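You operate a simulated robot arm through the tools that you are given. There is no shell and no other tool. Be economical: measure what you need, move in short steps, check, and stop when the job is done.

Carry out the task below with a simulated two-armed robot. There is one attempt and no reset: what you move stays moved.

JOB
Wipe up the spill on the top of the folding table with the yellow cloth and put it back.

Only the result counts: the job must be done as asked and must still hold three seconds after the hand-in. Knocking over, shifting, dropping, spilling or breaking anything else fails it. Flat cloth is picked up by pressing the open fingertips on it (5 to 10 N) and closing them slowly along it; thin cloth reads only 2 to 8 mm in the jaws.

ROBOT AND FRAMES
Two 7-joint arms with two-finger parallel grippers on one trunk, on a base that drives. Base frame: it is fixed to the floor where the robot stands at the start and does not move with it; the origin is under the middle of the robot, x ahead of it, y to its left, z up; the surface under the hand at the start is at about z = 0.74. Lengths are in m, angles in rad, forces in N, time in s.
The left shoulder is at the start at [0.1, 0.174, 1.107], the right one opposite. With the tool pointing down near the work surface each hand reaches from about 0.28 to 0.72 m from the robot's upright axis, wherever it stands, measured 20 degrees to its own side. Payload 3.6 kg a hand.
Tool frame (each hand has its own): the origin (TCP) lies between the finger pads and is the grasp point; the fingertips stand 0.03 m ahead of it; z points along the fingers, y is the line along which they close. Largest opening 0.11 m; finger width 0.02, thickness 0.01; the body of the gripper, 0.048 by 0.112 m, starts 0.055 m behind the TCP.
Orientation is told as [roll, pitch, yaw] about the base's x, y, z axes, in that order, counted from this pose: with the fingers straight down and closing along the base's y, the tool's x points along the base's -x, its y along +y and its z along -z.

CONTROLS
- The arms move only by the tool nudge_tool. It takes "left_series", "right_series" or both (then of equal length, played together; a hand with none holds still); each is a list of rows, each a list of 7 numbers: the shift along the tool's x, y, z in units of 200 mm (1.0 is 200 mm), then the turn, a rotation vector about the tool's x, y, z in units of 120 degrees (1.0 is 120 degrees), then the opening, from 0 (shut) to 1 (fully open). In form: [[x, y, z, rx, ry, rz, jaw], ...]. A call has 1 to 12 rows; each row is the pose to reach, as a shift and turn from the pose commanded when the call began, along the tool's axes at that moment. A call with a number of a shift or a turn outside -1 to 1 is refused whole. Each row takes 0.2 s and may step no farther than 0.05 m and 0.15 rad from the row before; otherwise, or with a gripper value out of range, the whole call is refused. Where a pose cannot be reached the arm comes as near as it can. A force on the tool above 40 N (or 10 N above the force at the start of the call, whichever is more), or a blocked arm, ends the call early, and 0.2 s more pass. The fingers move at their own pace (about 0.153 m/s each) and stop on an object; they squeeze with about 23 N. The grip force told is the motor's: it shows also when the fingers shut on nothing. Time passes only in rows, and 0.2 s behind the last, so rows that repeat a pose let the fingers close. It gives the time, the measured TCP pose, the force on the tool (base axes), the opening and the grip force at its end, in the units of the frame above (readings bear some noise), with the torque about the TCP (base axes, N m) and any sound that the robot's microphone picked up, and new pictures: "pictures" is both (left out), scene, wrist or none (wrist: the cameras of the hands that moved).
- Cameras (640 x 400 px; columns grow to the right, rows downward): "scene" is now at [0.1695, 0.0662, 1.262]; the picture's right is [0.66, -0.75, -0.00], its down [-0.57, -0.50, -0.65] and it looks along [0.49, 0.43, -0.76] (base axes); focal length 246 px, centre (320, 200). "left" rides on the left gripper at [0.072, -0.017, -0.103] in its tool frame; the picture's right is [0.23, 0.97, 0.00], its down [-0.76, 0.18, -0.62] and it looks along [-0.61, 0.14, 0.78] (tool axes); focal length 222 px, centre (320, 200). "right" rides on the right gripper at [0.072, 0.017, -0.103] in its tool frame; the picture's right is [-0.23, 0.97, 0.00], its down [-0.76, -0.18, -0.62] and it looks along [-0.61, -0.14, 0.78] (tool axes); focal length 222 px, centre (320, 200). There is no depth. A picture from a camera that has moved, and an enlarged one, comes with that camera's place and axes in the base frame and with its lens. The place of the scene camera against the robot may be out by one fixed shift of up to 0.018 m in any direction.
- lift_body(by): slides the trunk up (or, below 0, down) by that many m; the arms and the scene camera ride with it, the base frame stays. It gives what a move gives, with no picture.
- roll_base(legs): drives the robot by 1 to 6 legs, each [ahead, left, turn to the left] in m, m and rad, along the robot's own axes; the way and the turn of a leg run together, so that a leg with both is an arc; at most 1.5 m and 3.142 rad a leg. The arms and the cameras ride along, it lands a little off, and it stops where it bumps. It gives what a move gives, and a new picture of the scene camera.
- aim_head(pan, tilt): turns the head with the scene camera to pan (to the left, within 1.501 rad either way) and tilt (down, from -0.506 to 1.204), counted from straight ahead of the robot. It gives what a move gives, and a new picture of the scene camera.
- inspect(camera, box): a new picture of the part [left, top, right, bottom] of that camera's present view, enlarged. It takes no simulated time.
- finish_job(): hands the job in; it is judged then, once.

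Work in short steps. Places have to be worked out from the pictures, the camera data and where the tool is seen: move nearer, look again, correct. Check each grasp and each placing, and mend what went wrong. You have 120 turns and 260 pictures in all, those below and enlarged ones among them. Open the grippers and draw the arms clear of the work before you hand the job in, unless the task says otherwise; then end with one line.

The tools are called after ">>>" by a JSON object that holds its "op" and its "data". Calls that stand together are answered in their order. nudge_tool: Moves the arms, as the interface text tells. Its arguments: {"type":"object","properties":{"left_series":{"type":"array"},"right_series":{"type":"array"},"pictures":{"type":"string","enum":["both","scene","wrist","none"]}},"required":[]} The other tools are called the same way: lift_body (by) slides the trunk up or down; roll_base (legs) drives the base; aim_head (pan, tilt) turns the head that bears the scene camera; inspect (camera, box) takes an enlarged picture of a part of a camera's view; finish_job () hands the job in.

At the start:

```text
clock: 0.0
left_tcp_pos: [0.3611, 0.4409, 1.0187]
left_orientation: [0.002, -0.001, 0.0]
left_ft_force: [0.6, 0.3, 1.3]
left_torque: [-0.03, -0.03, -0.02]
left_width: 0.1098
left_finger_force: 0.1
right_tcp_pos: [0.4348, 0.0566, 0.9561]
right_orientation: [0.002, 0.003, -0.002]
right_ft_force: [-0.4, -0.5, -0.6]
right_torque: [0.01, 0.02, 0.0]
right_width: 0.1102
right_finger_force: 0.1
trunk travel left (down, up): [-0.225, 0.538]
robot x, y, heading: [0.0031, 0.0025, 0.001]
head pan, tilt: [0.719, 0.867]
```

scene: 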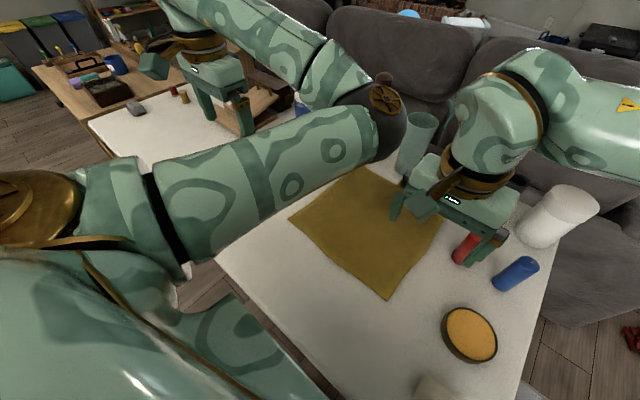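
right: 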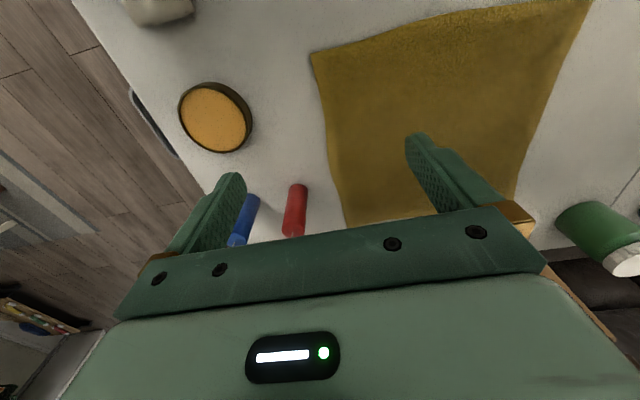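
left: 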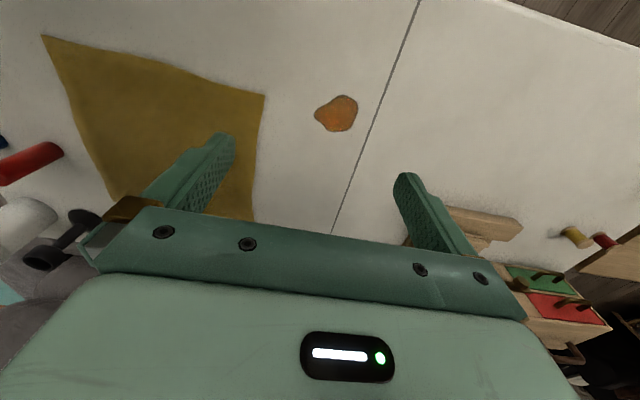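

The left camera shows the orange spill near (0.40, 0.48). The cloth covers about x 0.39–0.70, y 0.05–0.355. I'll look closer before I move.

>>> {"op": "inspect", "data": {"camera": "left", "box": [0, 0, 640, 240]}}

>>> {"op": "inspect", "data": {"camera": "scene", "box": [260, 80, 620, 400]}}

```text
1.00 times, centred on (320, 120) of left (not enlarged: the box is as wide or as high as the picture)
camera zoom: at [0.2886, 0.4234, 1.121], right [-0.23, 0.97, 0.0], down [0.76, 0.18, 0.62], along [0.61, 0.14, -0.78], focal length 222 px, centre (320, 280)
```

zoom: 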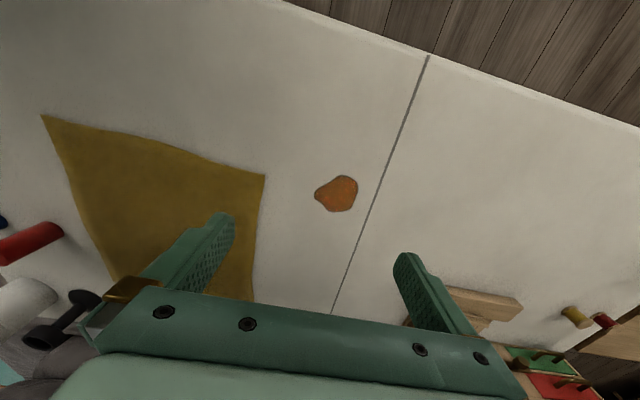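

```text
1.25 times, centred on (440, 240) of scene
camera zoom: at [0.1695, 0.0662, 1.262], right [0.66, -0.75, 0.0], down [-0.57, -0.5, -0.65], along [0.49, 0.43, -0.76], focal length 307 px, centre (170, 150)
```

zoom: 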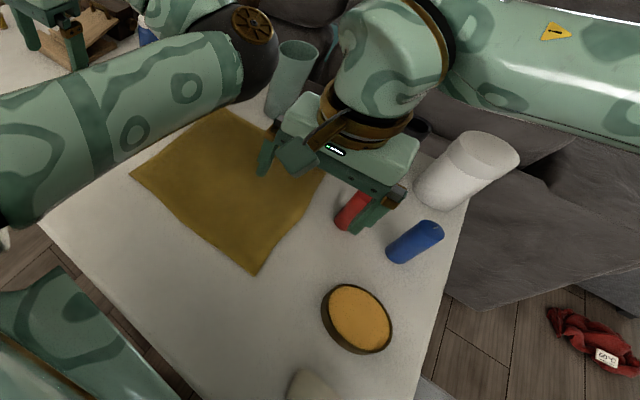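

I'll pinch both near corners, the left hand at about (0.425, 0.325) and the right at about (0.425, 0.085). Then I can move the cloth as a sheet and lay it back. First I'm hovering both hands above those points with the jaws partly open.

>>> {"op": "nudge_tool", "data": {"left_series": [[-0.05, -0.1, 0.16, 0, 0, 0, 0.4], [-0.1, -0.2, 0.33, 0, 0, 0, 0.4], [-0.16, -0.3, 0.5, 0, 0, 0, 0.4], [-0.22, -0.4, 0.67, 0, 0, 0, 0.4], [-0.27, -0.5, 0.84, 0, 0, 0, 0.4], [-0.32, -0.58, 1.0, 0, 0, 0, 0.4]], "right_series": [[0.01, 0.02, 0.1, 0, 0, 0, 0.4], [0.02, 0.05, 0.22, 0, 0, 0, 0.4], [0.03, 0.07, 0.34, 0, 0, 0, 0.4], [0.04, 0.1, 0.46, 0, 0, 0, 0.4], [0.05, 0.12, 0.57, 0, 0, 0, 0.4], [0.05, 0.14, 0.68, 0, 0, 0, 0.4]]}}

```text
clock: 0.5
left_tcp_pos: [0.3766, 0.415, 0.9735]
left_orientation: [0.004, -0.001, 0.005]
left_ft_force: [0.4, 0.9, -0.3]
left_torque: [0.01, 0.0, 0.01]
left_width: 0.044
left_finger_force: 0.1
right_tcp_pos: [0.4358, 0.0584, 0.9213]
right_orientation: [-0.012, 0.004, -0.02]
right_ft_force: [34.0, 8.2, -8.5]
right_torque: [-1.35, 3.28, -2.12]
right_width: 0.0441
right_finger_force: 0.0
trunk travel left (down, up): [-0.225, 0.538]
robot x, y, heading: [0.0016, -0.0005, 0.0]
head pan, tilt: [0.719, 0.867]
stopped in row 2 (right hand): the force on the tool passed its limit at 74 N (the readings are from after the stop); the commanded pose is now the measured one
camera scene: at [0.1696, 0.0661, 1.262], right [0.66, -0.75, 0.0], down [-0.57, -0.5, -0.65], along [0.49, 0.43, -0.76], focal length 246 px, centre (320, 200)
camera right: at [0.3637, 0.0768, 1.0257], right [0.25, 0.97, -0.01], down [0.76, -0.19, 0.62], along [0.6, -0.16, -0.78], focal length 222 px, centre (320, 200)
camera left: at [0.3036, 0.3967, 1.0753], right [-0.23, 0.97, 0.0], down [0.76, 0.18, 0.63], along [0.61, 0.15, -0.78], focal length 222 px, centre (320, 200)
```

scene: 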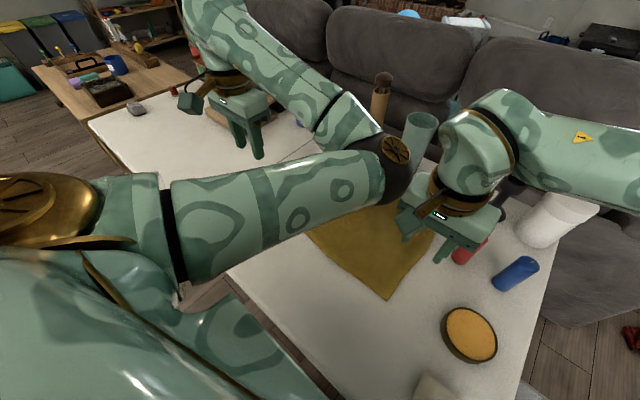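
right: 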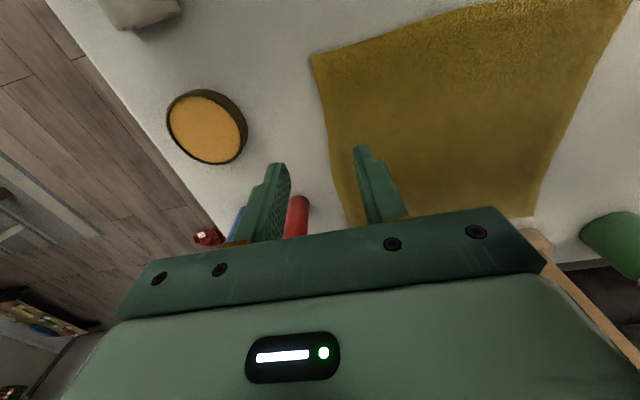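
left: 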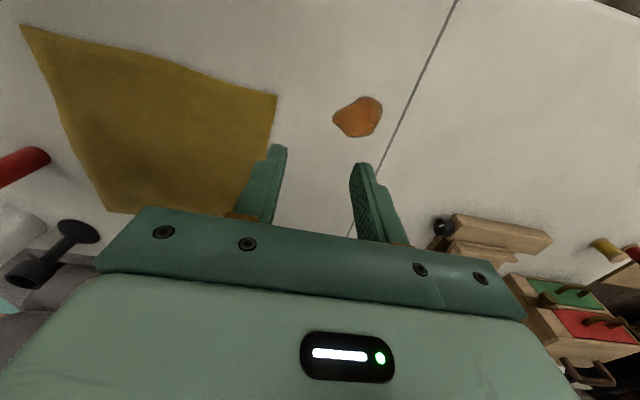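

The left elbow struck the right wrist, so I'm backing both hands out to their starting poses. After that I'll move the base back and left so the arms stretch out in parallel.

>>> {"op": "nudge_tool", "data": {"left_series": [[0.04, 0.07, -0.12, 0, 0, 0, 0.4], [0.08, 0.13, -0.23, 0, 0, 0, 0.4]], "right_series": [[0.05, -0.05, -0.08, 0, 0, 0, 0.4], [0.1, -0.1, -0.15, 0, 0, 0, 0.4]], "pictures": "scene"}}

```text
clock: 0.8
left_tcp_pos: [0.3755, 0.4147, 0.974]
left_orientation: [0.002, 0.001, 0.0]
left_ft_force: [-0.8, 0.1, -0.1]
left_torque: [-0.01, -0.04, 0.0]
left_width: 0.0442
left_finger_force: 0.1
right_tcp_pos: [0.4375, 0.0581, 0.9233]
right_orientation: [-0.005, -0.001, -0.028]
right_ft_force: [6.0, -2.3, 2.5]
right_torque: [0.46, 0.68, -0.28]
right_width: 0.0442
right_finger_force: 0.1
trunk travel left (down, up): [-0.225, 0.538]
robot x, y, heading: [-0.0006, -0.0006, -0.001]
head pan, tilt: [0.719, 0.867]
stopped in row 1 (right hand): the force on the tool passed its limit at 79 N (the readings are from after the stop); the commanded pose is now the measured one
camera scene: at [0.1696, 0.0661, 1.262], right [0.66, -0.75, 0.0], down [-0.57, -0.5, -0.65], along [0.49, 0.43, -0.76], focal length 246 px, centre (320, 200)
```

scene: 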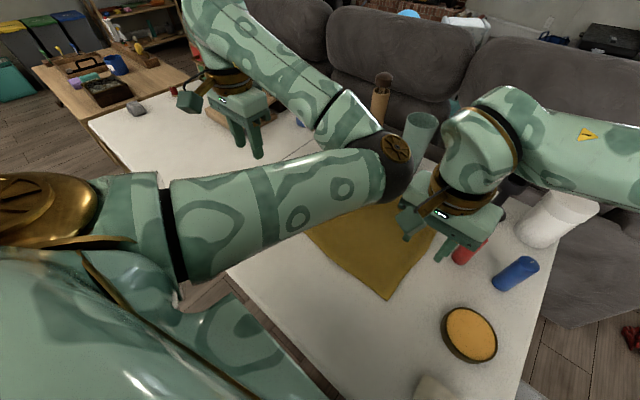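

Still in light contact. I'll move the right hand straight away from the elbow, toward -y, and leave the left hand still.

>>> {"op": "nudge_tool", "data": {"right_series": [[0, -0.1, 0, 0, 0, 0, 0.4], [0, -0.25, 0, 0, 0, 0, 0.4], [0, -0.4, -0.1, 0, 0, 0, 0.4]], "pictures": "scene"}}

```text
clock: 1.6
left_tcp_pos: [0.3755, 0.4153, 0.9753]
left_orientation: [0.005, 0.001, 0.0]
left_ft_force: [0.7, -0.5, 0.6]
left_torque: [-0.02, -0.02, 0.02]
left_width: 0.044
left_finger_force: 0.1
right_tcp_pos: [0.4338, -0.024, 0.9438]
right_orientation: [-0.008, -0.002, -0.025]
right_ft_force: [-0.5, -0.3, 0.1]
right_torque: [0.04, -0.02, 0.02]
right_width: 0.0439
right_finger_force: 0.1
trunk travel left (down, up): [-0.225, 0.538]
robot x, y, heading: [0.0004, -0.0001, 0.002]
head pan, tilt: [0.719, 0.867]
camera scene: at [0.169, 0.0655, 1.2621], right [0.66, -0.75, 0.0], down [-0.57, -0.5, -0.65], along [0.49, 0.43, -0.76], focal length 246 px, centre (320, 200)
```

scene: 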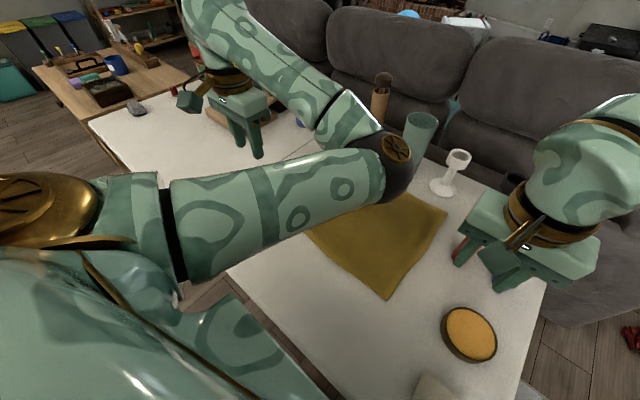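

Free now. Next I'm driving back 0.17 m and left 0.15 m so both arms reach the work area stretched out in front.

>>> {"op": "roll_base", "data": {"legs": [[-0.17, 0, 0], [0, 0.15, 0]]}}

```text
clock: 4.0
left_tcp_pos: [0.2084, 0.569, 0.9746]
left_orientation: [0.003, 0.003, 0.003]
left_ft_force: [0.0, 0.4, -0.3]
left_torque: [-0.01, 0.0, 0.02]
left_width: 0.044
left_finger_force: 0.1
right_tcp_pos: [0.2668, 0.132, 0.9441]
right_orientation: [-0.008, -0.001, -0.023]
right_ft_force: [0.5, 0.1, -0.5]
right_torque: [0.0, 0.03, -0.02]
right_width: 0.0437
right_finger_force: 0.1
trunk travel left (down, up): [-0.225, 0.538]
robot x, y, heading: [-0.1699, 0.1521, 0.004]
head pan, tilt: [0.719, 0.867]
camera scene: at [0.0022, 0.2198, 1.2619], right [0.66, -0.75, 0.0], down [-0.57, -0.5, -0.65], along [0.48, 0.43, -0.76], focal length 246 px, centre (320, 200)
```

scene: 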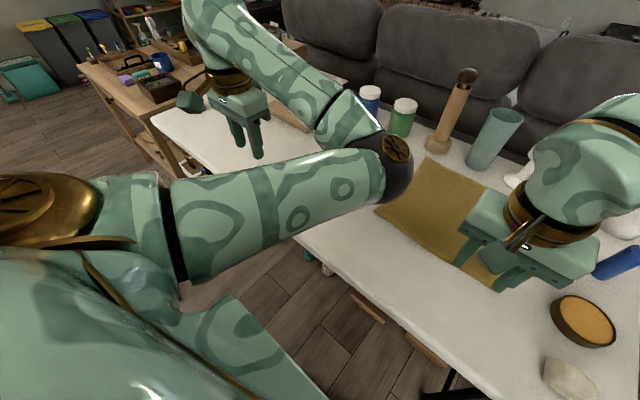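

Base placed. Now I'm stretching the left arm out toward the near-left corner while the right hand stays back.

>>> {"op": "nudge_tool", "data": {"left_series": [[-0.17, -0.15, 0, 0, 0, 0, 0.4], [-0.34, -0.3, 0, 0, 0, 0, 0.4], [-0.51, -0.45, 0, 0, 0, 0, 0.4], [-0.68, -0.6, 0, 0, 0, 0, 0.4], [-0.85, -0.75, 0.0, 0, 0, 0, 0.4], [-0.95, -0.9, 0.1, 0, 0, 0, 0.4]]}}

```text
clock: 5.4
left_tcp_pos: [0.3904, 0.4853, 0.9504]
left_orientation: [0.002, 0.004, 0.003]
left_ft_force: [1.8, -0.1, -0.8]
left_torque: [0.03, 0.07, -0.01]
left_width: 0.0444
left_finger_force: 0.0
left hand out of reach, approached as far as the arm can: row 1, 2, 3, 4, 5, 6
right_tcp_pos: [0.2705, 0.1306, 0.9427]
right_orientation: [-0.006, 0.002, -0.023]
right_ft_force: [0.1, 0.4, -0.3]
right_torque: [-0.01, 0.02, 0.0]
right_width: 0.0441
right_finger_force: 0.0
trunk travel left (down, up): [-0.225, 0.538]
robot x, y, heading: [-0.1661, 0.1519, 0.001]
head pan, tilt: [0.719, 0.867]
camera scene: at [0.0058, 0.2179, 1.2612], right [0.66, -0.75, 0.0], down [-0.57, -0.5, -0.65], along [0.48, 0.43, -0.76], focal length 246 px, centre (320, 200)
camera left: at [0.3189, 0.4668, 1.0525], right [-0.23, 0.97, 0.0], down [0.76, 0.18, 0.62], along [0.6, 0.15, -0.78], focal length 222 px, centre (320, 200)
```

scene: 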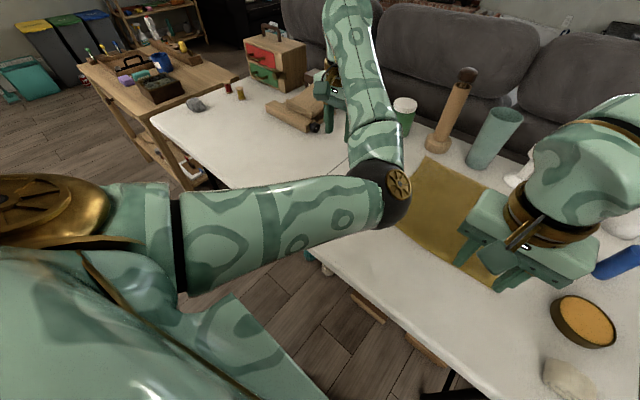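
left: 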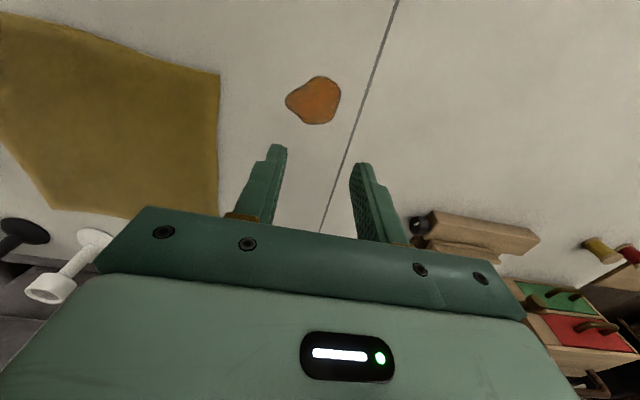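

The arm lagged in y. I'll try again with a pure -y move, slightly lower.

>>> {"op": "nudge_tool", "data": {"left_series": [[0, -0.1, 0.1, 0, 0, 0, 0.4], [0, -0.2, 0.2, 0, 0, 0, 0.4], [0, -0.3, 0.3, 0, 0, 0, 0.4], [0, -0.4, 0.4, 0, 0, 0, 0.4]], "pictures": "scene"}}

```text
clock: 6.4
left_tcp_pos: [0.3571, 0.4898, 0.8912]
left_orientation: [0.003, 0.0, 0.004]
left_ft_force: [0.6, 0.4, -0.2]
left_torque: [0.0, 0.01, 0.03]
left_width: 0.0441
left_finger_force: 0.2
left hand out of reach, approached as far as the arm can: row 1, 2, 3, 4
right_tcp_pos: [0.268, 0.1295, 0.944]
right_orientation: [-0.006, -0.001, -0.023]
right_ft_force: [-0.4, 0.4, 0.2]
right_torque: [-0.03, 0.0, -0.04]
right_width: 0.0438
right_finger_force: 0.0
trunk travel left (down, up): [-0.225, 0.538]
robot x, y, heading: [-0.1658, 0.1525, 0.0]
head pan, tilt: [0.719, 0.867]
camera scene: at [0.0023, 0.2185, 1.262], right [0.66, -0.75, 0.0], down [-0.57, -0.5, -0.65], along [0.48, 0.43, -0.76], focal length 246 px, centre (320, 200)
```

scene: 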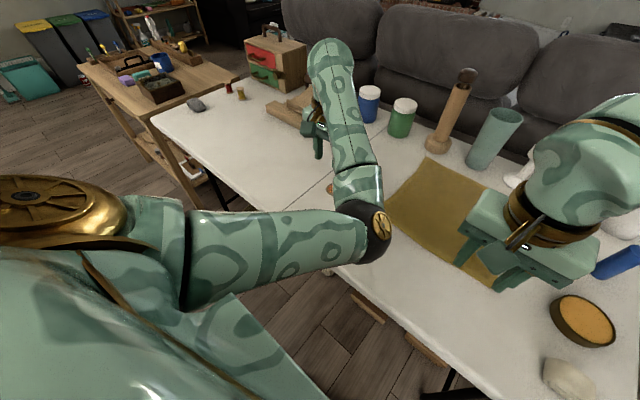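

The left arm seems to be up against a joint limit. I'll test whether turning the tool clockwise frees it.

>>> {"op": "nudge_tool", "data": {"left_series": [[0, 0, 0, 0, 0, 0.07, 0.4], [0, 0, 0, 0, 0, 0.14, 0.4], [0, 0, 0, 0, 0, 0.21, 0.4], [0, -0.1, 0, 0, 0, 0.28, 0.4], [0, -0.25, 0, 0, 0, 0.35, 0.4], [0, -0.4, 0, 0, 0, 0.35, 0.4], [0, -0.5, 0, 0, 0, 0.35, 0.4]], "pictures": "scene"}}

```text
clock: 8.0
left_tcp_pos: [0.3875, 0.4423, 0.8695]
left_orientation: [0.0, 0.003, -0.731]
left_ft_force: [-1.1, 0.0, -0.4]
left_torque: [-0.01, 0.0, 0.01]
left_width: 0.0442
left_finger_force: 0.0
left hand out of reach, approached as far as the arm can: row 4, 5, 6, 7
right_tcp_pos: [0.2672, 0.1305, 0.9436]
right_orientation: [-0.007, -0.001, -0.022]
right_ft_force: [0.2, -0.2, -0.6]
right_torque: [0.0, 0.0, 0.0]
right_width: 0.044
right_finger_force: 0.0
trunk travel left (down, up): [-0.225, 0.538]
robot x, y, heading: [-0.1653, 0.154, 0.005]
head pan, tilt: [0.719, 0.867]
camera scene: at [0.0021, 0.2186, 1.262], right [0.66, -0.75, 0.0], down [-0.57, -0.5, -0.65], along [0.49, 0.43, -0.76], focal length 246 px, centre (320, 200)
```

scene: 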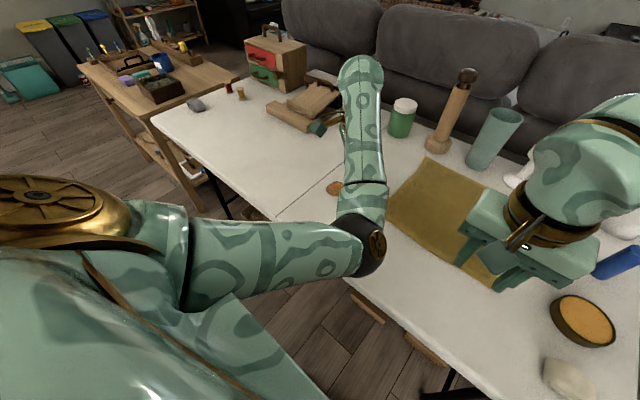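

Turning the tool helps. I'm continuing to about -1.57 yaw while moving -y toward the cloth corner.

>>> {"op": "nudge_tool", "data": {"left_series": [[0, 0, 0, 0, 0, 0.07, 0.4], [0, 0, 0, 0, 0, 0.14, 0.4], [-0.08, -0.05, 0, 0, 0, 0.21, 0.4], [-0.16, -0.1, 0, 0, 0, 0.28, 0.4], [-0.24, -0.16, 0, 0, 0, 0.35, 0.4], [-0.36, -0.23, 0, 0, 0, 0.4, 0.4], [-0.48, -0.31, 0, 0, 0, 0.4, 0.4], [-0.48, -0.31, 0, 0, 0, 0.4, 0.4]]}}

```text
clock: 9.8
left_tcp_pos: [0.4239, 0.3599, 0.8612]
left_orientation: [0.001, 0.001, -1.568]
left_ft_force: [-0.2, 0.4, -0.7]
left_torque: [0.03, -0.03, 0.03]
left_width: 0.0441
left_finger_force: 0.0
left hand out of reach, approached as far as the arm can: row 3, 4, 5, 6, 7, 8
right_tcp_pos: [0.2677, 0.1312, 0.9431]
right_orientation: [-0.007, -0.001, -0.022]
right_ft_force: [-1.0, 0.8, -0.7]
right_torque: [-0.01, 0.01, -0.01]
right_width: 0.0439
right_finger_force: 0.1
trunk travel left (down, up): [-0.225, 0.538]
robot x, y, heading: [-0.1675, 0.1539, 0.003]
head pan, tilt: [0.719, 0.867]
camera scene: at [0.0023, 0.2183, 1.262], right [0.66, -0.75, 0.0], down [-0.57, -0.5, -0.65], along [0.48, 0.43, -0.76], focal length 246 px, centre (320, 200)
camera left: at [0.4055, 0.4335, 0.9644], right [0.97, 0.23, 0.0], down [0.18, -0.76, 0.62], along [0.14, -0.6, -0.78], focal length 222 px, centre (320, 200)
```

scene: 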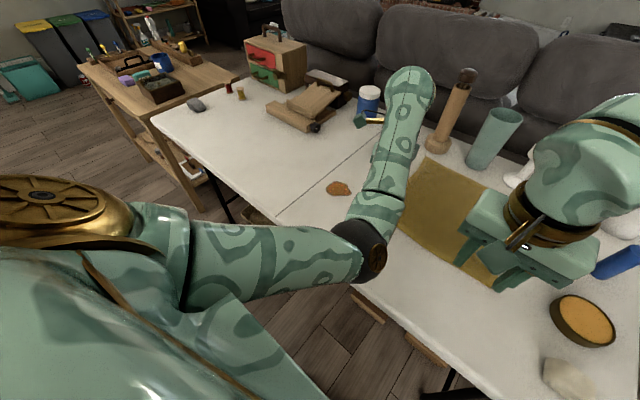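
left: 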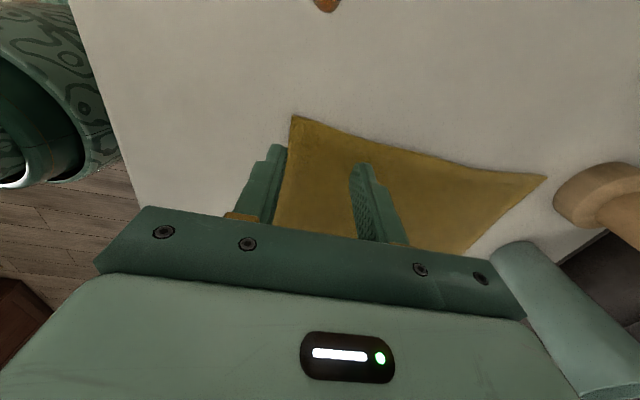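

The left hand is in place over the corner, which is at (0.394, 0.359). Now I'm bringing the right hand forward to the near-right corner.

>>> {"op": "nudge_tool", "data": {"right_series": [[-0.16, -0.1, 0, 0, 0, 0, 0.4], [-0.32, -0.2, 0.05, 0, 0, 0, 0.4], [-0.48, -0.23, 0.12, 0, 0, 0, 0.4], [-0.64, -0.23, 0.2, 0, 0, 0, 0.4], [-0.79, -0.23, 0.3, 0, 0, 0, 0.4], [-0.79, -0.23, 0.4, 0, 0, 0, 0.4]]}}

```text
clock: 11.2
left_tcp_pos: [0.4224, 0.3631, 0.861]
left_orientation: [0.0, 0.001, -1.568]
left_ft_force: [-0.5, -0.8, 0.2]
left_torque: [-0.01, 0.01, 0.0]
left_width: 0.044
left_finger_force: 0.0
right_tcp_pos: [0.4264, 0.0815, 0.8632]
right_orientation: [-0.007, -0.003, -0.022]
right_ft_force: [-0.1, -0.6, -0.9]
right_torque: [0.01, -0.01, 0.0]
right_width: 0.0439
right_finger_force: 0.0
trunk travel left (down, up): [-0.225, 0.538]
robot x, y, heading: [-0.1672, 0.1509, 0.007]
head pan, tilt: [0.719, 0.867]
camera scene: at [0.0023, 0.2182, 1.262], right [0.66, -0.75, 0.0], down [-0.57, -0.5, -0.65], along [0.48, 0.43, -0.76], focal length 246 px, centre (320, 200)
camera right: at [0.3533, 0.099, 0.9683], right [0.25, 0.97, -0.01], down [0.76, -0.19, 0.63], along [0.6, -0.16, -0.78], focal length 222 px, centre (320, 200)
```

scene: 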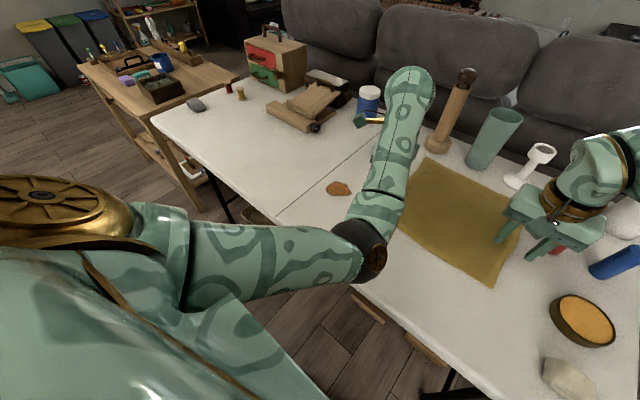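
right: 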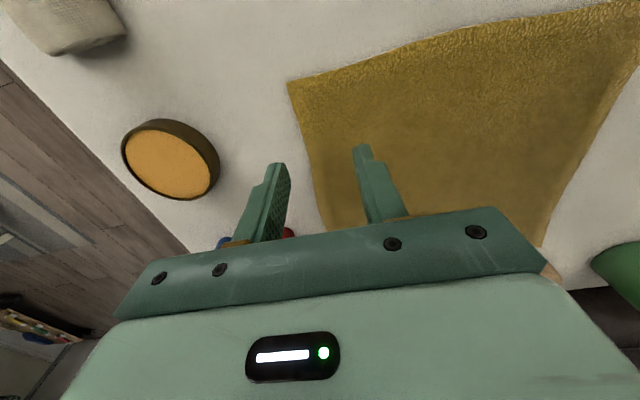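

Corners check out: the right one is at (0.387, 0.058). I'm lowering both hands to just above the cloth.

>>> {"op": "nudge_tool", "data": {"left_series": [[-0.05, 0.01, 0.13, 0, 0, 0, 0.4], [-0.1, 0.02, 0.26, 0, 0, 0, 0.4], [-0.14, 0.03, 0.37, 0, 0, 0, 0.4], [-0.14, 0.03, 0.37, 0, 0, 0, 0.4]], "right_series": [[0.0, 0.02, 0.13, 0, 0, 0, 0.4], [0.0, 0.04, 0.26, 0, 0, 0, 0.4], [0, 0.045, 0.37, 0, 0, 0, 0.4], [0, 0.045, 0.37, 0, 0, 0, 0.4]]}}

```text
clock: 12.2
left_tcp_pos: [0.4286, 0.3338, 0.7883]
left_orientation: [0.0, 0.002, -1.568]
left_ft_force: [-0.7, -0.3, 1.0]
left_torque: [0.04, 0.02, 0.0]
left_width: 0.044
left_finger_force: 0.1
right_tcp_pos: [0.4247, 0.09, 0.7908]
right_orientation: [-0.009, -0.002, -0.023]
right_ft_force: [0.3, 0.4, 0.2]
right_torque: [-0.01, -0.02, -0.01]
right_width: 0.0441
right_finger_force: 0.0
trunk travel left (down, up): [-0.225, 0.538]
robot x, y, heading: [-0.1665, 0.1556, 0.005]
head pan, tilt: [0.719, 0.867]
camera scene: at [0.002, 0.2184, 1.2621], right [0.66, -0.75, 0.0], down [-0.57, -0.5, -0.65], along [0.49, 0.43, -0.76], focal length 246 px, centre (320, 200)
camera right: at [0.3522, 0.1088, 0.8949], right [0.25, 0.97, -0.01], down [0.76, -0.19, 0.63], along [0.6, -0.16, -0.78], focal length 222 px, centre (320, 200)
camera left: at [0.4103, 0.4062, 0.8904], right [0.97, 0.23, 0.0], down [0.18, -0.76, 0.62], along [0.14, -0.61, -0.78], focal length 222 px, centre (320, 200)
```

scene: 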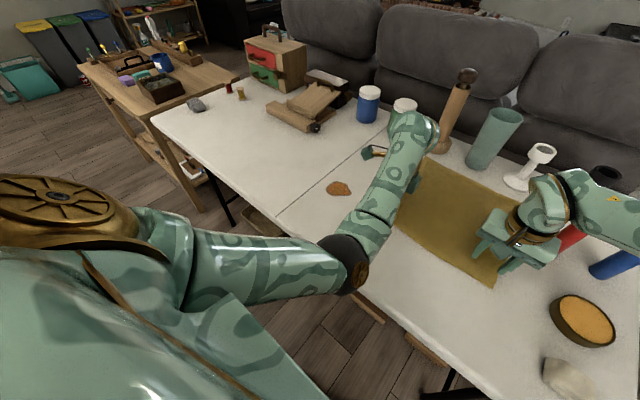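
right: 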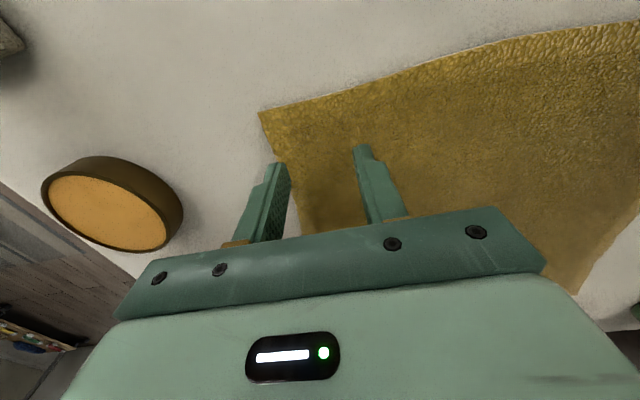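
left: 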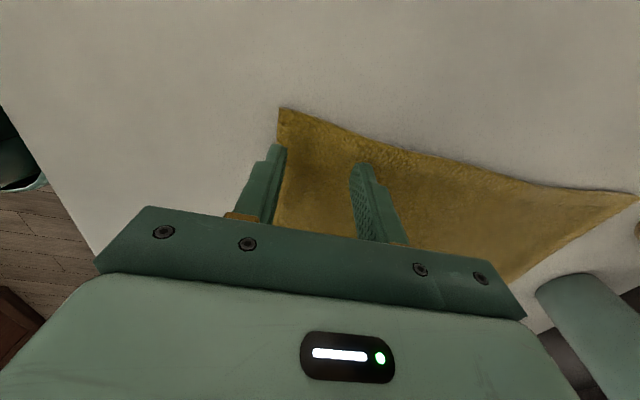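

Both outer fingers are close to the cloth edge, so I'll shift inward slightly and lower toward contact.

>>> {"op": "nudge_tool", "data": {"left_series": [[0, 0.06, 0, 0, 0, 0, 0.4], [0, 0.06, 0.03, 0, 0, 0, 0.4], [0, 0.06, 0.06, 0, 0, 0, 0.4]], "right_series": [[0.0, 0.04, 0, 0, 0, 0, 0.4], [0.0, 0.04, 0.03, 0, 0, 0, 0.4], [0, 0.04, 0.07, 0, 0, 0, 0.4]], "pictures": "none"}}

```text
clock: 13.0
left_tcp_pos: [0.4394, 0.3347, 0.7753]
left_orientation: [-0.001, 0.004, -1.568]
left_ft_force: [0.6, -0.1, 0.3]
left_torque: [0.0, 0.01, -0.01]
left_width: 0.044
left_finger_force: 0.0
right_tcp_pos: [0.4238, 0.0969, 0.7762]
right_orientation: [-0.007, 0.0, -0.023]
right_ft_force: [-0.5, 0.0, -0.7]
right_torque: [0.01, 0.0, 0.02]
right_width: 0.044
right_finger_force: 0.1
trunk travel left (down, up): [-0.225, 0.538]
robot x, y, heading: [-0.1659, 0.1532, 0.004]
head pan, tilt: [0.719, 0.867]
```

No contact yet. Pressing down a few more mm.

>>> {"op": "nudge_tool", "data": {"left_series": [[0, 0, 0.015, 0, 0, 0, 0.4], [0, 0, 0.025, 0, 0, 0, 0.4], [0, 0, 0.025, 0, 0, 0, 0.4]], "right_series": [[0, 0, 0.015, 0, 0, 0, 0.4], [0, 0, 0.025, 0, 0, 0, 0.4], [0, 0, 0.025, 0, 0, 0, 0.4]], "pictures": "none"}}

```text
clock: 13.8
left_tcp_pos: [0.4385, 0.3335, 0.7727]
left_orientation: [0.003, 0.001, -1.569]
left_ft_force: [3.0, 1.2, 11.4]
left_torque: [0.02, -0.08, 0.0]
left_width: 0.0438
left_finger_force: 0.0
right_tcp_pos: [0.4245, 0.0978, 0.7737]
right_orientation: [-0.005, -0.004, -0.024]
right_ft_force: [1.9, 0.5, 11.2]
right_torque: [0.06, -0.07, 0.01]
right_width: 0.0438
right_finger_force: 0.1
trunk travel left (down, up): [-0.225, 0.538]
robot x, y, heading: [-0.1681, 0.1515, 0.003]
head pan, tilt: [0.719, 0.867]
```

About 11 N on each, so I'm easing off a little and closing both jaws slowly.

>>> {"op": "nudge_tool", "data": {"left_series": [[0, 0, -0.004, 0, 0, 0, 0.36], [0, 0, -0.004, 0, 0, 0, 0.32], [0, 0, -0.004, 0, 0, 0, 0.28], [0, 0, -0.004, 0, 0, 0, 0.24], [0, 0, -0.004, 0, 0, 0, 0.2], [0, 0, -0.004, 0, 0, 0, 0.16], [0, 0, -0.004, 0, 0, 0, 0.12], [0, 0, -0.004, 0, 0, 0, 0.08], [0, 0, -0.004, 0, 0, 0, 0.04], [0, 0, -0.004, 0, 0, 0, 0], [0, 0, -0.004, 0, 0, 0, 0]], "right_series": [[0, 0, -0.004, 0, 0, 0, 0.36], [0, 0, -0.004, 0, 0, 0, 0.32], [0, 0, -0.004, 0, 0, 0, 0.28], [0, 0, -0.004, 0, 0, 0, 0.24], [0, 0, -0.004, 0, 0, 0, 0.2], [0, 0, -0.004, 0, 0, 0, 0.16], [0, 0, -0.004, 0, 0, 0, 0.12], [0, 0, -0.004, 0, 0, 0, 0.08], [0, 0, -0.004, 0, 0, 0, 0.04], [0, 0, -0.004, 0, 0, 0, 0], [0, 0, -0.004, 0, 0, 0, 0]]}}

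```text
clock: 16.2
left_tcp_pos: [0.4372, 0.3341, 0.7725]
left_orientation: [0.001, 0.004, -1.568]
left_ft_force: [-0.9, -10.2, 15.6]
left_torque: [-0.31, 0.05, 0.05]
left_width: 0.005
left_finger_force: 23.1
right_tcp_pos: [0.423, 0.0982, 0.7737]
right_orientation: [-0.005, -0.003, -0.023]
right_ft_force: [1.2, 10.8, 7.8]
right_torque: [0.32, 0.01, -0.01]
right_width: 0.0049
right_finger_force: 22.9
trunk travel left (down, up): [-0.225, 0.538]
robot x, y, heading: [-0.1638, 0.1518, 0.005]
head pan, tilt: [0.719, 0.867]
camera scene: at [0.0, 0.218, 1.2624], right [0.66, -0.75, 0.0], down [-0.57, -0.5, -0.65], along [0.49, 0.43, -0.76], focal length 246 px, centre (320, 200)
camera right: at [0.3503, 0.1162, 0.8779], right [0.25, 0.97, 0.0], down [0.76, -0.19, 0.63], along [0.61, -0.16, -0.78], focal length 222 px, centre (320, 200)
camera left: at [0.4199, 0.4051, 0.8752], right [0.97, 0.23, 0.0], down [0.18, -0.76, 0.62], along [0.14, -0.61, -0.78], focal length 222 px, centre (320, 200)
```

scene: 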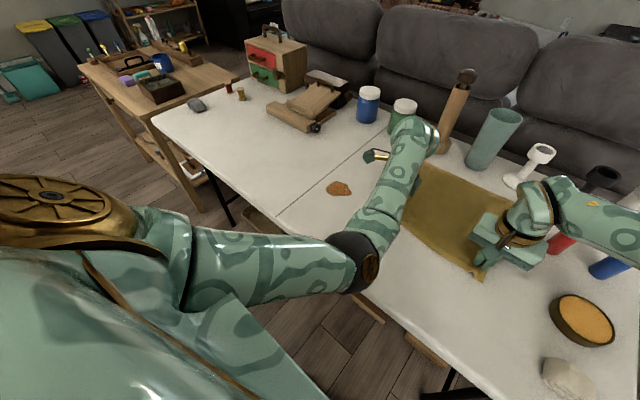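
right: 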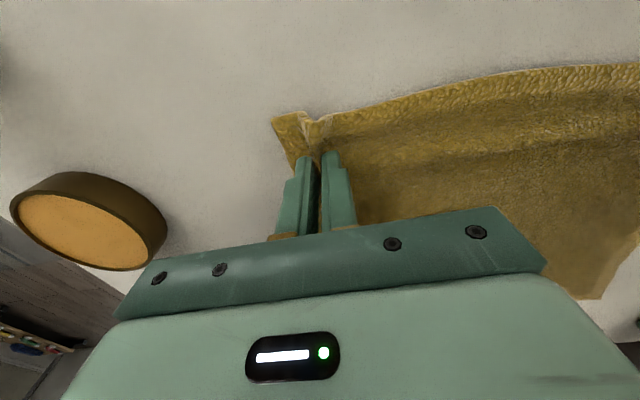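
left: 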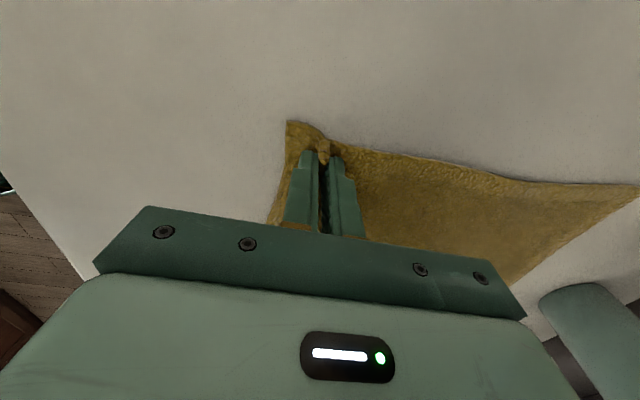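

Both corners are pinched, at 5 mm and 23 N, and the cloth is taut. I'll lift a few mm and carry both hands halfway toward +y as a check.

>>> {"op": "nudge_tool", "data": {"left_series": [[0, 0, -0.04, 0, 0, 0, 0], [0.06, -0.02, -0.05, 0, 0, 0, 0], [0.12, -0.04, -0.05, 0, 0, 0, 0], [0.18, -0.06, -0.05, 0, 0, 0, 0], [0.24, -0.08, -0.05, 0, 0, 0, 0], [0.3, -0.1, -0.05, 0, 0, 0, 0]], "right_series": [[0, 0.06, -0.04, 0, 0, 0, 0], [0.02, 0.12, -0.05, 0, 0, 0, 0], [0.04, 0.18, -0.05, 0, 0, 0, 0], [0.06, 0.24, -0.05, 0, 0, 0, 0], [0.08, 0.3, -0.05, 0, 0, 0, 0], [0.1, 0.36, -0.05, 0, 0, 0, 0]]}}

```text
clock: 17.6
left_tcp_pos: [0.4189, 0.3949, 0.7804]
left_orientation: [-0.002, 0.002, -1.566]
left_ft_force: [0.2, -0.2, 0.0]
left_torque: [-0.03, 0.0, -0.01]
left_width: 0.0046
left_finger_force: 22.9
right_tcp_pos: [0.4063, 0.1707, 0.7816]
right_orientation: [-0.007, -0.001, -0.023]
right_ft_force: [0.2, -0.4, 0.8]
right_torque: [-0.01, 0.0, -0.02]
right_width: 0.0045
right_finger_force: 22.9
trunk travel left (down, up): [-0.225, 0.538]
robot x, y, heading: [-0.167, 0.1489, 0.006]
head pan, tilt: [0.719, 0.867]
camera scene: at [0.0022, 0.2187, 1.262], right [0.66, -0.75, 0.0], down [-0.57, -0.5, -0.65], along [0.48, 0.43, -0.76], focal length 246 px, centre (320, 200)
camera right: at [0.334, 0.1887, 0.8864], right [0.25, 0.97, -0.01], down [0.76, -0.19, 0.63], along [0.6, -0.16, -0.78], focal length 222 px, centre (320, 200)
camera left: at [0.4011, 0.4669, 0.8826], right [0.97, 0.23, 0.0], down [0.18, -0.76, 0.62], along [0.14, -0.6, -0.78], focal length 222 px, centre (320, 200)
```

scene: 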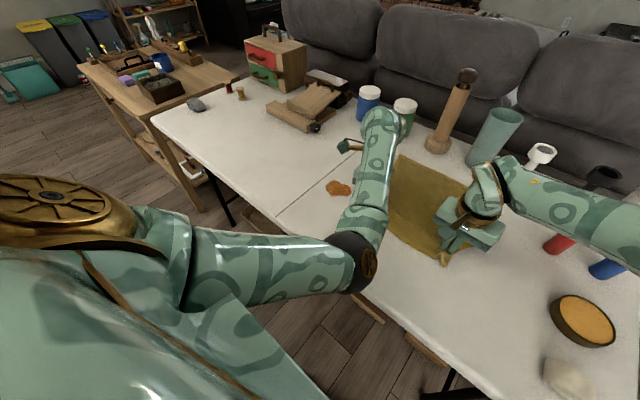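
right: 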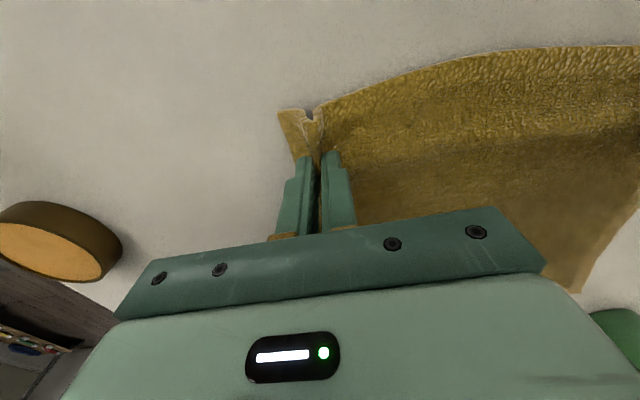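
left: 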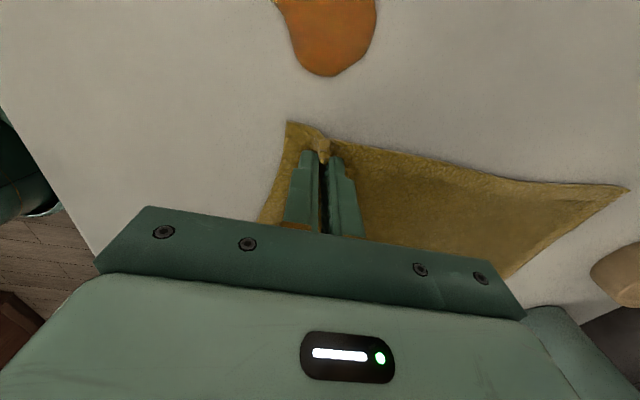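

The sheet follows nicely. The spill spans x 0.375–0.43, y 0.446–0.51. I'm now pressing down and sweeping the left hand across it in +y, with the right hand following.

>>> {"op": "nudge_tool", "data": {"left_series": [[0.1, -0.04, 0, 0, 0, 0, 0], [0.2, -0.085, 0.0, 0, 0, 0, 0], [0.2, -0.085, 0.04, 0, 0, 0, 0], [0.28, -0.085, 0.045, 0, 0, 0, 0], [0.36, -0.085, 0.045, 0, 0, 0, 0], [0.44, -0.085, 0.045, 0, 0, 0, 0], [0.52, -0.085, 0.045, 0, 0, 0, 0], [0.6, -0.085, 0.045, 0, 0, 0, 0]], "right_series": [[0.04, 0.1, 0, 0, 0, 0, 0], [0.085, 0.2, 0, 0, 0, 0, 0], [0.085, 0.2, 0, 0, 0, 0, 0], [0.085, 0.28, 0, 0, 0, 0, 0], [0.085, 0.36, 0, 0, 0, 0, 0], [0.085, 0.44, 0, 0, 0, 0, 0], [0.085, 0.52, 0, 0, 0, 0, 0], [0.085, 0.6, 0, 0, 0, 0, 0]]}}

```text
clock: 19.4
left_tcp_pos: [0.4021, 0.5107, 0.7725]
left_orientation: [-0.001, -0.001, -1.568]
left_ft_force: [1.6, -15.6, 10.7]
left_torque: [-0.45, -0.02, 0.0]
left_width: 0.0048
left_finger_force: 22.8
right_tcp_pos: [0.3873, 0.2712, 0.7831]
right_orientation: [0.001, -0.003, -0.014]
right_ft_force: [0.9, 11.6, -0.8]
right_torque: [0.4, -0.01, 0.01]
right_width: 0.0047
right_finger_force: 22.9
right hand out of reach, approached as far as the arm can: row 7, 8
trunk travel left (down, up): [-0.225, 0.538]
robot x, y, heading: [-0.1653, 0.1518, 0.005]
head pan, tilt: [0.719, 0.867]
camera scene: at [0.0013, 0.2177, 1.2622], right [0.66, -0.75, 0.0], down [-0.57, -0.5, -0.65], along [0.49, 0.43, -0.76], focal length 246 px, centre (320, 200)
camera right: at [0.3145, 0.2891, 0.887], right [0.24, 0.97, 0.0], down [0.76, -0.19, 0.62], along [0.61, -0.15, -0.78], focal length 222 px, centre (320, 200)
camera left: at [0.3848, 0.5832, 0.8753], right [0.97, 0.23, 0.0], down [0.18, -0.76, 0.62], along [0.14, -0.61, -0.78], focal length 222 px, centre (320, 200)
```

scene: 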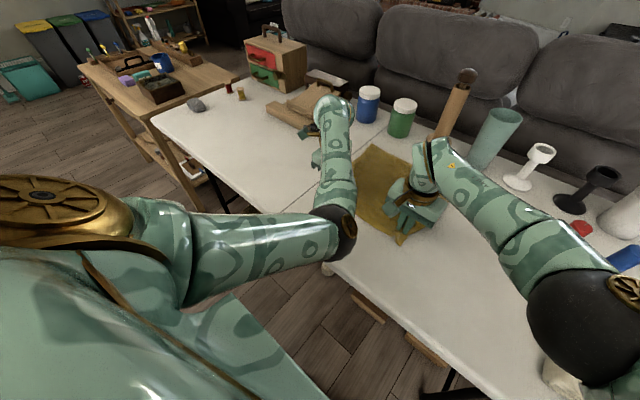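
right: 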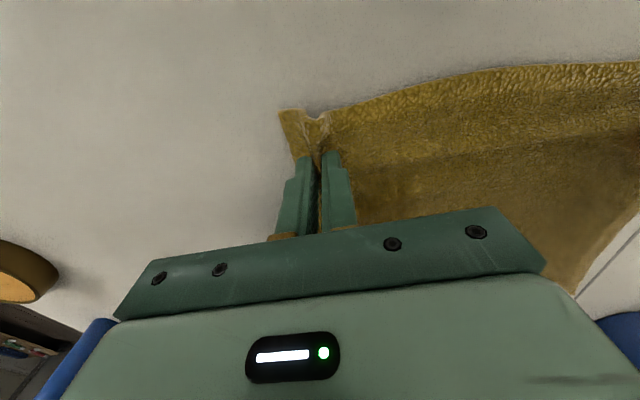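
left: 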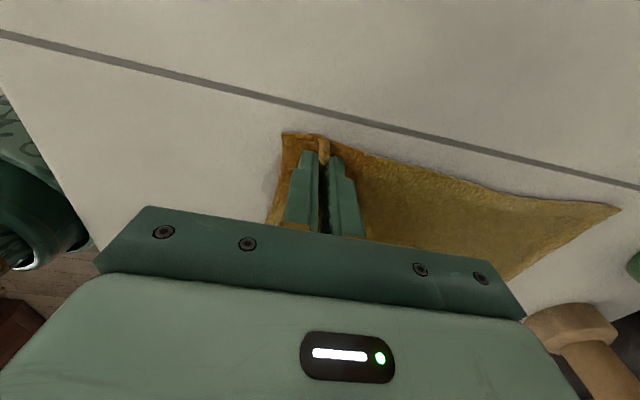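

The centre pass is done. Next come passes along x ≈ 0.386 going back and x ≈ 0.422 going forward, keeping the right hand inside its reach.

>>> {"op": "nudge_tool", "data": {"left_series": [[-0.05, -0.04, 0, 0, 0, 0, 0], [-0.05, -0.08, 0, 0, 0, 0, 0], [-0.15, -0.08, 0, 0, 0, 0, 0], [-0.25, -0.08, 0, 0, 0, 0, 0], [-0.35, -0.08, 0, 0, 0, 0, 0], [-0.38, 0.0, 0, 0, 0, 0, 0], [-0.38, 0.1, 0, 0, 0, 0, 0], [-0.28, 0.1, 0, 0, 0, 0, 0], [-0.18, 0.1, 0, 0, 0, 0, 0], [-0.08, 0.1, 0, 0, 0, 0, 0], [-0.05, 0.1, 0, 0, 0, 0, 0]], "right_series": [[0, 0, 0, 0, 0, 0, 0], [0.04, 0, 0, 0, 0, 0, 0], [0.04, -0.1, 0, 0, 0, 0, 0], [0.04, -0.2, 0, 0, 0, 0, 0], [0.04, -0.3, 0, 0, 0, 0, 0], [0.0, -0.33, 0, 0, 0, 0, 0], [-0.1, -0.33, 0, 0, 0, 0, 0], [-0.1, -0.23, 0, 0, 0, 0, 0], [-0.1, -0.13, 0, 0, 0, 0, 0], [-0.1, -0.03, 0, 0, 0, 0, 0], [-0.1, 0, 0, 0, 0, 0, 0]]}}

```text
clock: 21.8
left_tcp_pos: [0.4205, 0.5005, 0.773]
left_orientation: [0.002, -0.004, -1.571]
left_ft_force: [0.2, -28.9, 15.6]
left_torque: [-0.86, -0.02, 0.07]
left_width: 0.0048
left_finger_force: 23.2
right_tcp_pos: [0.4058, 0.2538, 0.7864]
right_orientation: [-0.001, -0.002, -0.019]
right_ft_force: [1.4, 22.1, -0.8]
right_torque: [0.74, -0.02, 0.05]
right_width: 0.0054
right_finger_force: 23.3
right hand out of reach, approached as far as the arm can: row 10, 11
trunk travel left (down, up): [-0.225, 0.538]
robot x, y, heading: [-0.17, 0.1513, 0.005]
head pan, tilt: [0.719, 0.867]
camera scene: at [0.001, 0.2171, 1.2623], right [0.66, -0.75, 0.0], down [-0.57, -0.5, -0.65], along [0.49, 0.43, -0.76], focal length 246 px, centre (320, 200)
camera right: at [0.3331, 0.2718, 0.8909], right [0.25, 0.97, 0.0], down [0.76, -0.19, 0.62], along [0.6, -0.15, -0.78], focal length 222 px, centre (320, 200)
camera left: at [0.4035, 0.5724, 0.8749], right [0.97, 0.23, 0.0], down [0.18, -0.76, 0.63], along [0.14, -0.61, -0.78], focal length 222 px, centre (320, 200)
```

scene: 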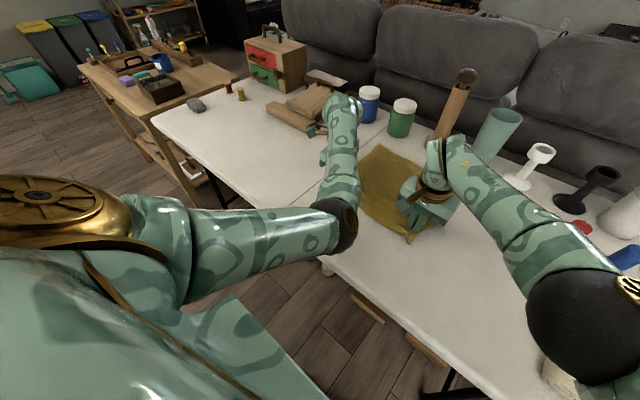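
right: 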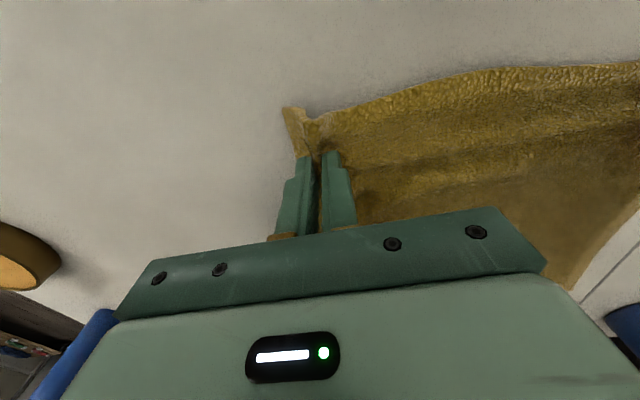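
left: 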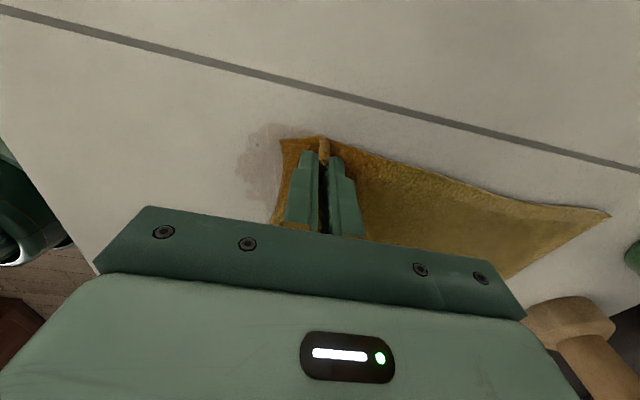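

Good: only a faint residue is left, on the near side. Tension is high, so I'll ease back toward -y with the cloth slightly lifted to see the whole spot.

>>> {"op": "nudge_tool", "data": {"left_series": [[-0.08, 0.1, -0.02, 0, 0, 0, 0], [-0.16, 0.1, -0.04, 0, 0, 0, 0], [-0.26, 0.1, -0.04, 0, 0, 0, 0], [-0.36, 0.05, -0.04, 0, 0, 0, 0], [-0.46, 0, -0.04, 0, 0, 0, 0]], "right_series": [[0, 0, 0, 0, 0, 0, 0], [0, -0.06, 0, 0, 0, 0, 0], [0, -0.16, 0, 0, 0, 0, 0], [0, -0.26, 0, 0, 0, 0, 0], [0, -0.36, 0, 0, 0, 0, 0]]}}

```text
clock: 23.0
left_tcp_pos: [0.4217, 0.4129, 0.7807]
left_orientation: [-0.001, 0.003, -1.568]
left_ft_force: [-0.7, -4.4, 0.3]
left_torque: [-0.1, 0.01, 0.0]
left_width: 0.0046
left_finger_force: 22.9
right_tcp_pos: [0.4043, 0.179, 0.7863]
right_orientation: [-0.009, -0.001, -0.022]
right_ft_force: [-0.1, 4.5, -0.8]
right_torque: [0.13, 0.01, 0.03]
right_width: 0.0045
right_finger_force: 22.9
trunk travel left (down, up): [-0.225, 0.538]
robot x, y, heading: [-0.1673, 0.153, 0.002]
head pan, tilt: [0.719, 0.867]
camera scene: at [0.0023, 0.2181, 1.262], right [0.66, -0.75, 0.0], down [-0.57, -0.5, -0.65], along [0.48, 0.43, -0.76], focal length 246 px, centre (320, 200)
camera right: at [0.3325, 0.1975, 0.8898], right [0.25, 0.97, -0.01], down [0.76, -0.19, 0.63], along [0.6, -0.16, -0.78], focal length 222 px, centre (320, 200)
camera left: at [0.4041, 0.4837, 0.883], right [0.97, 0.23, 0.0], down [0.18, -0.76, 0.62], along [0.14, -0.6, -0.78], focal length 222 px, centre (320, 200)
```

scene: 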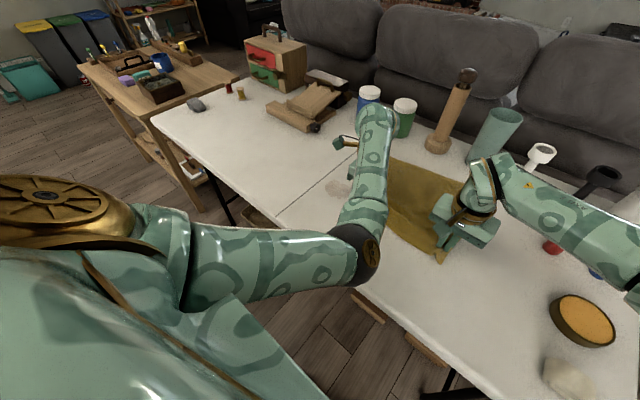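
right: 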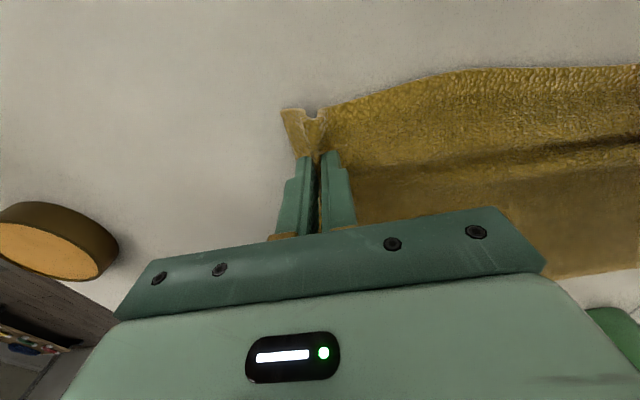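
left: 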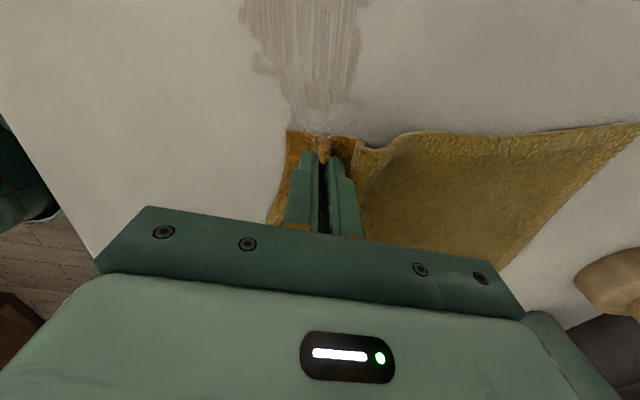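

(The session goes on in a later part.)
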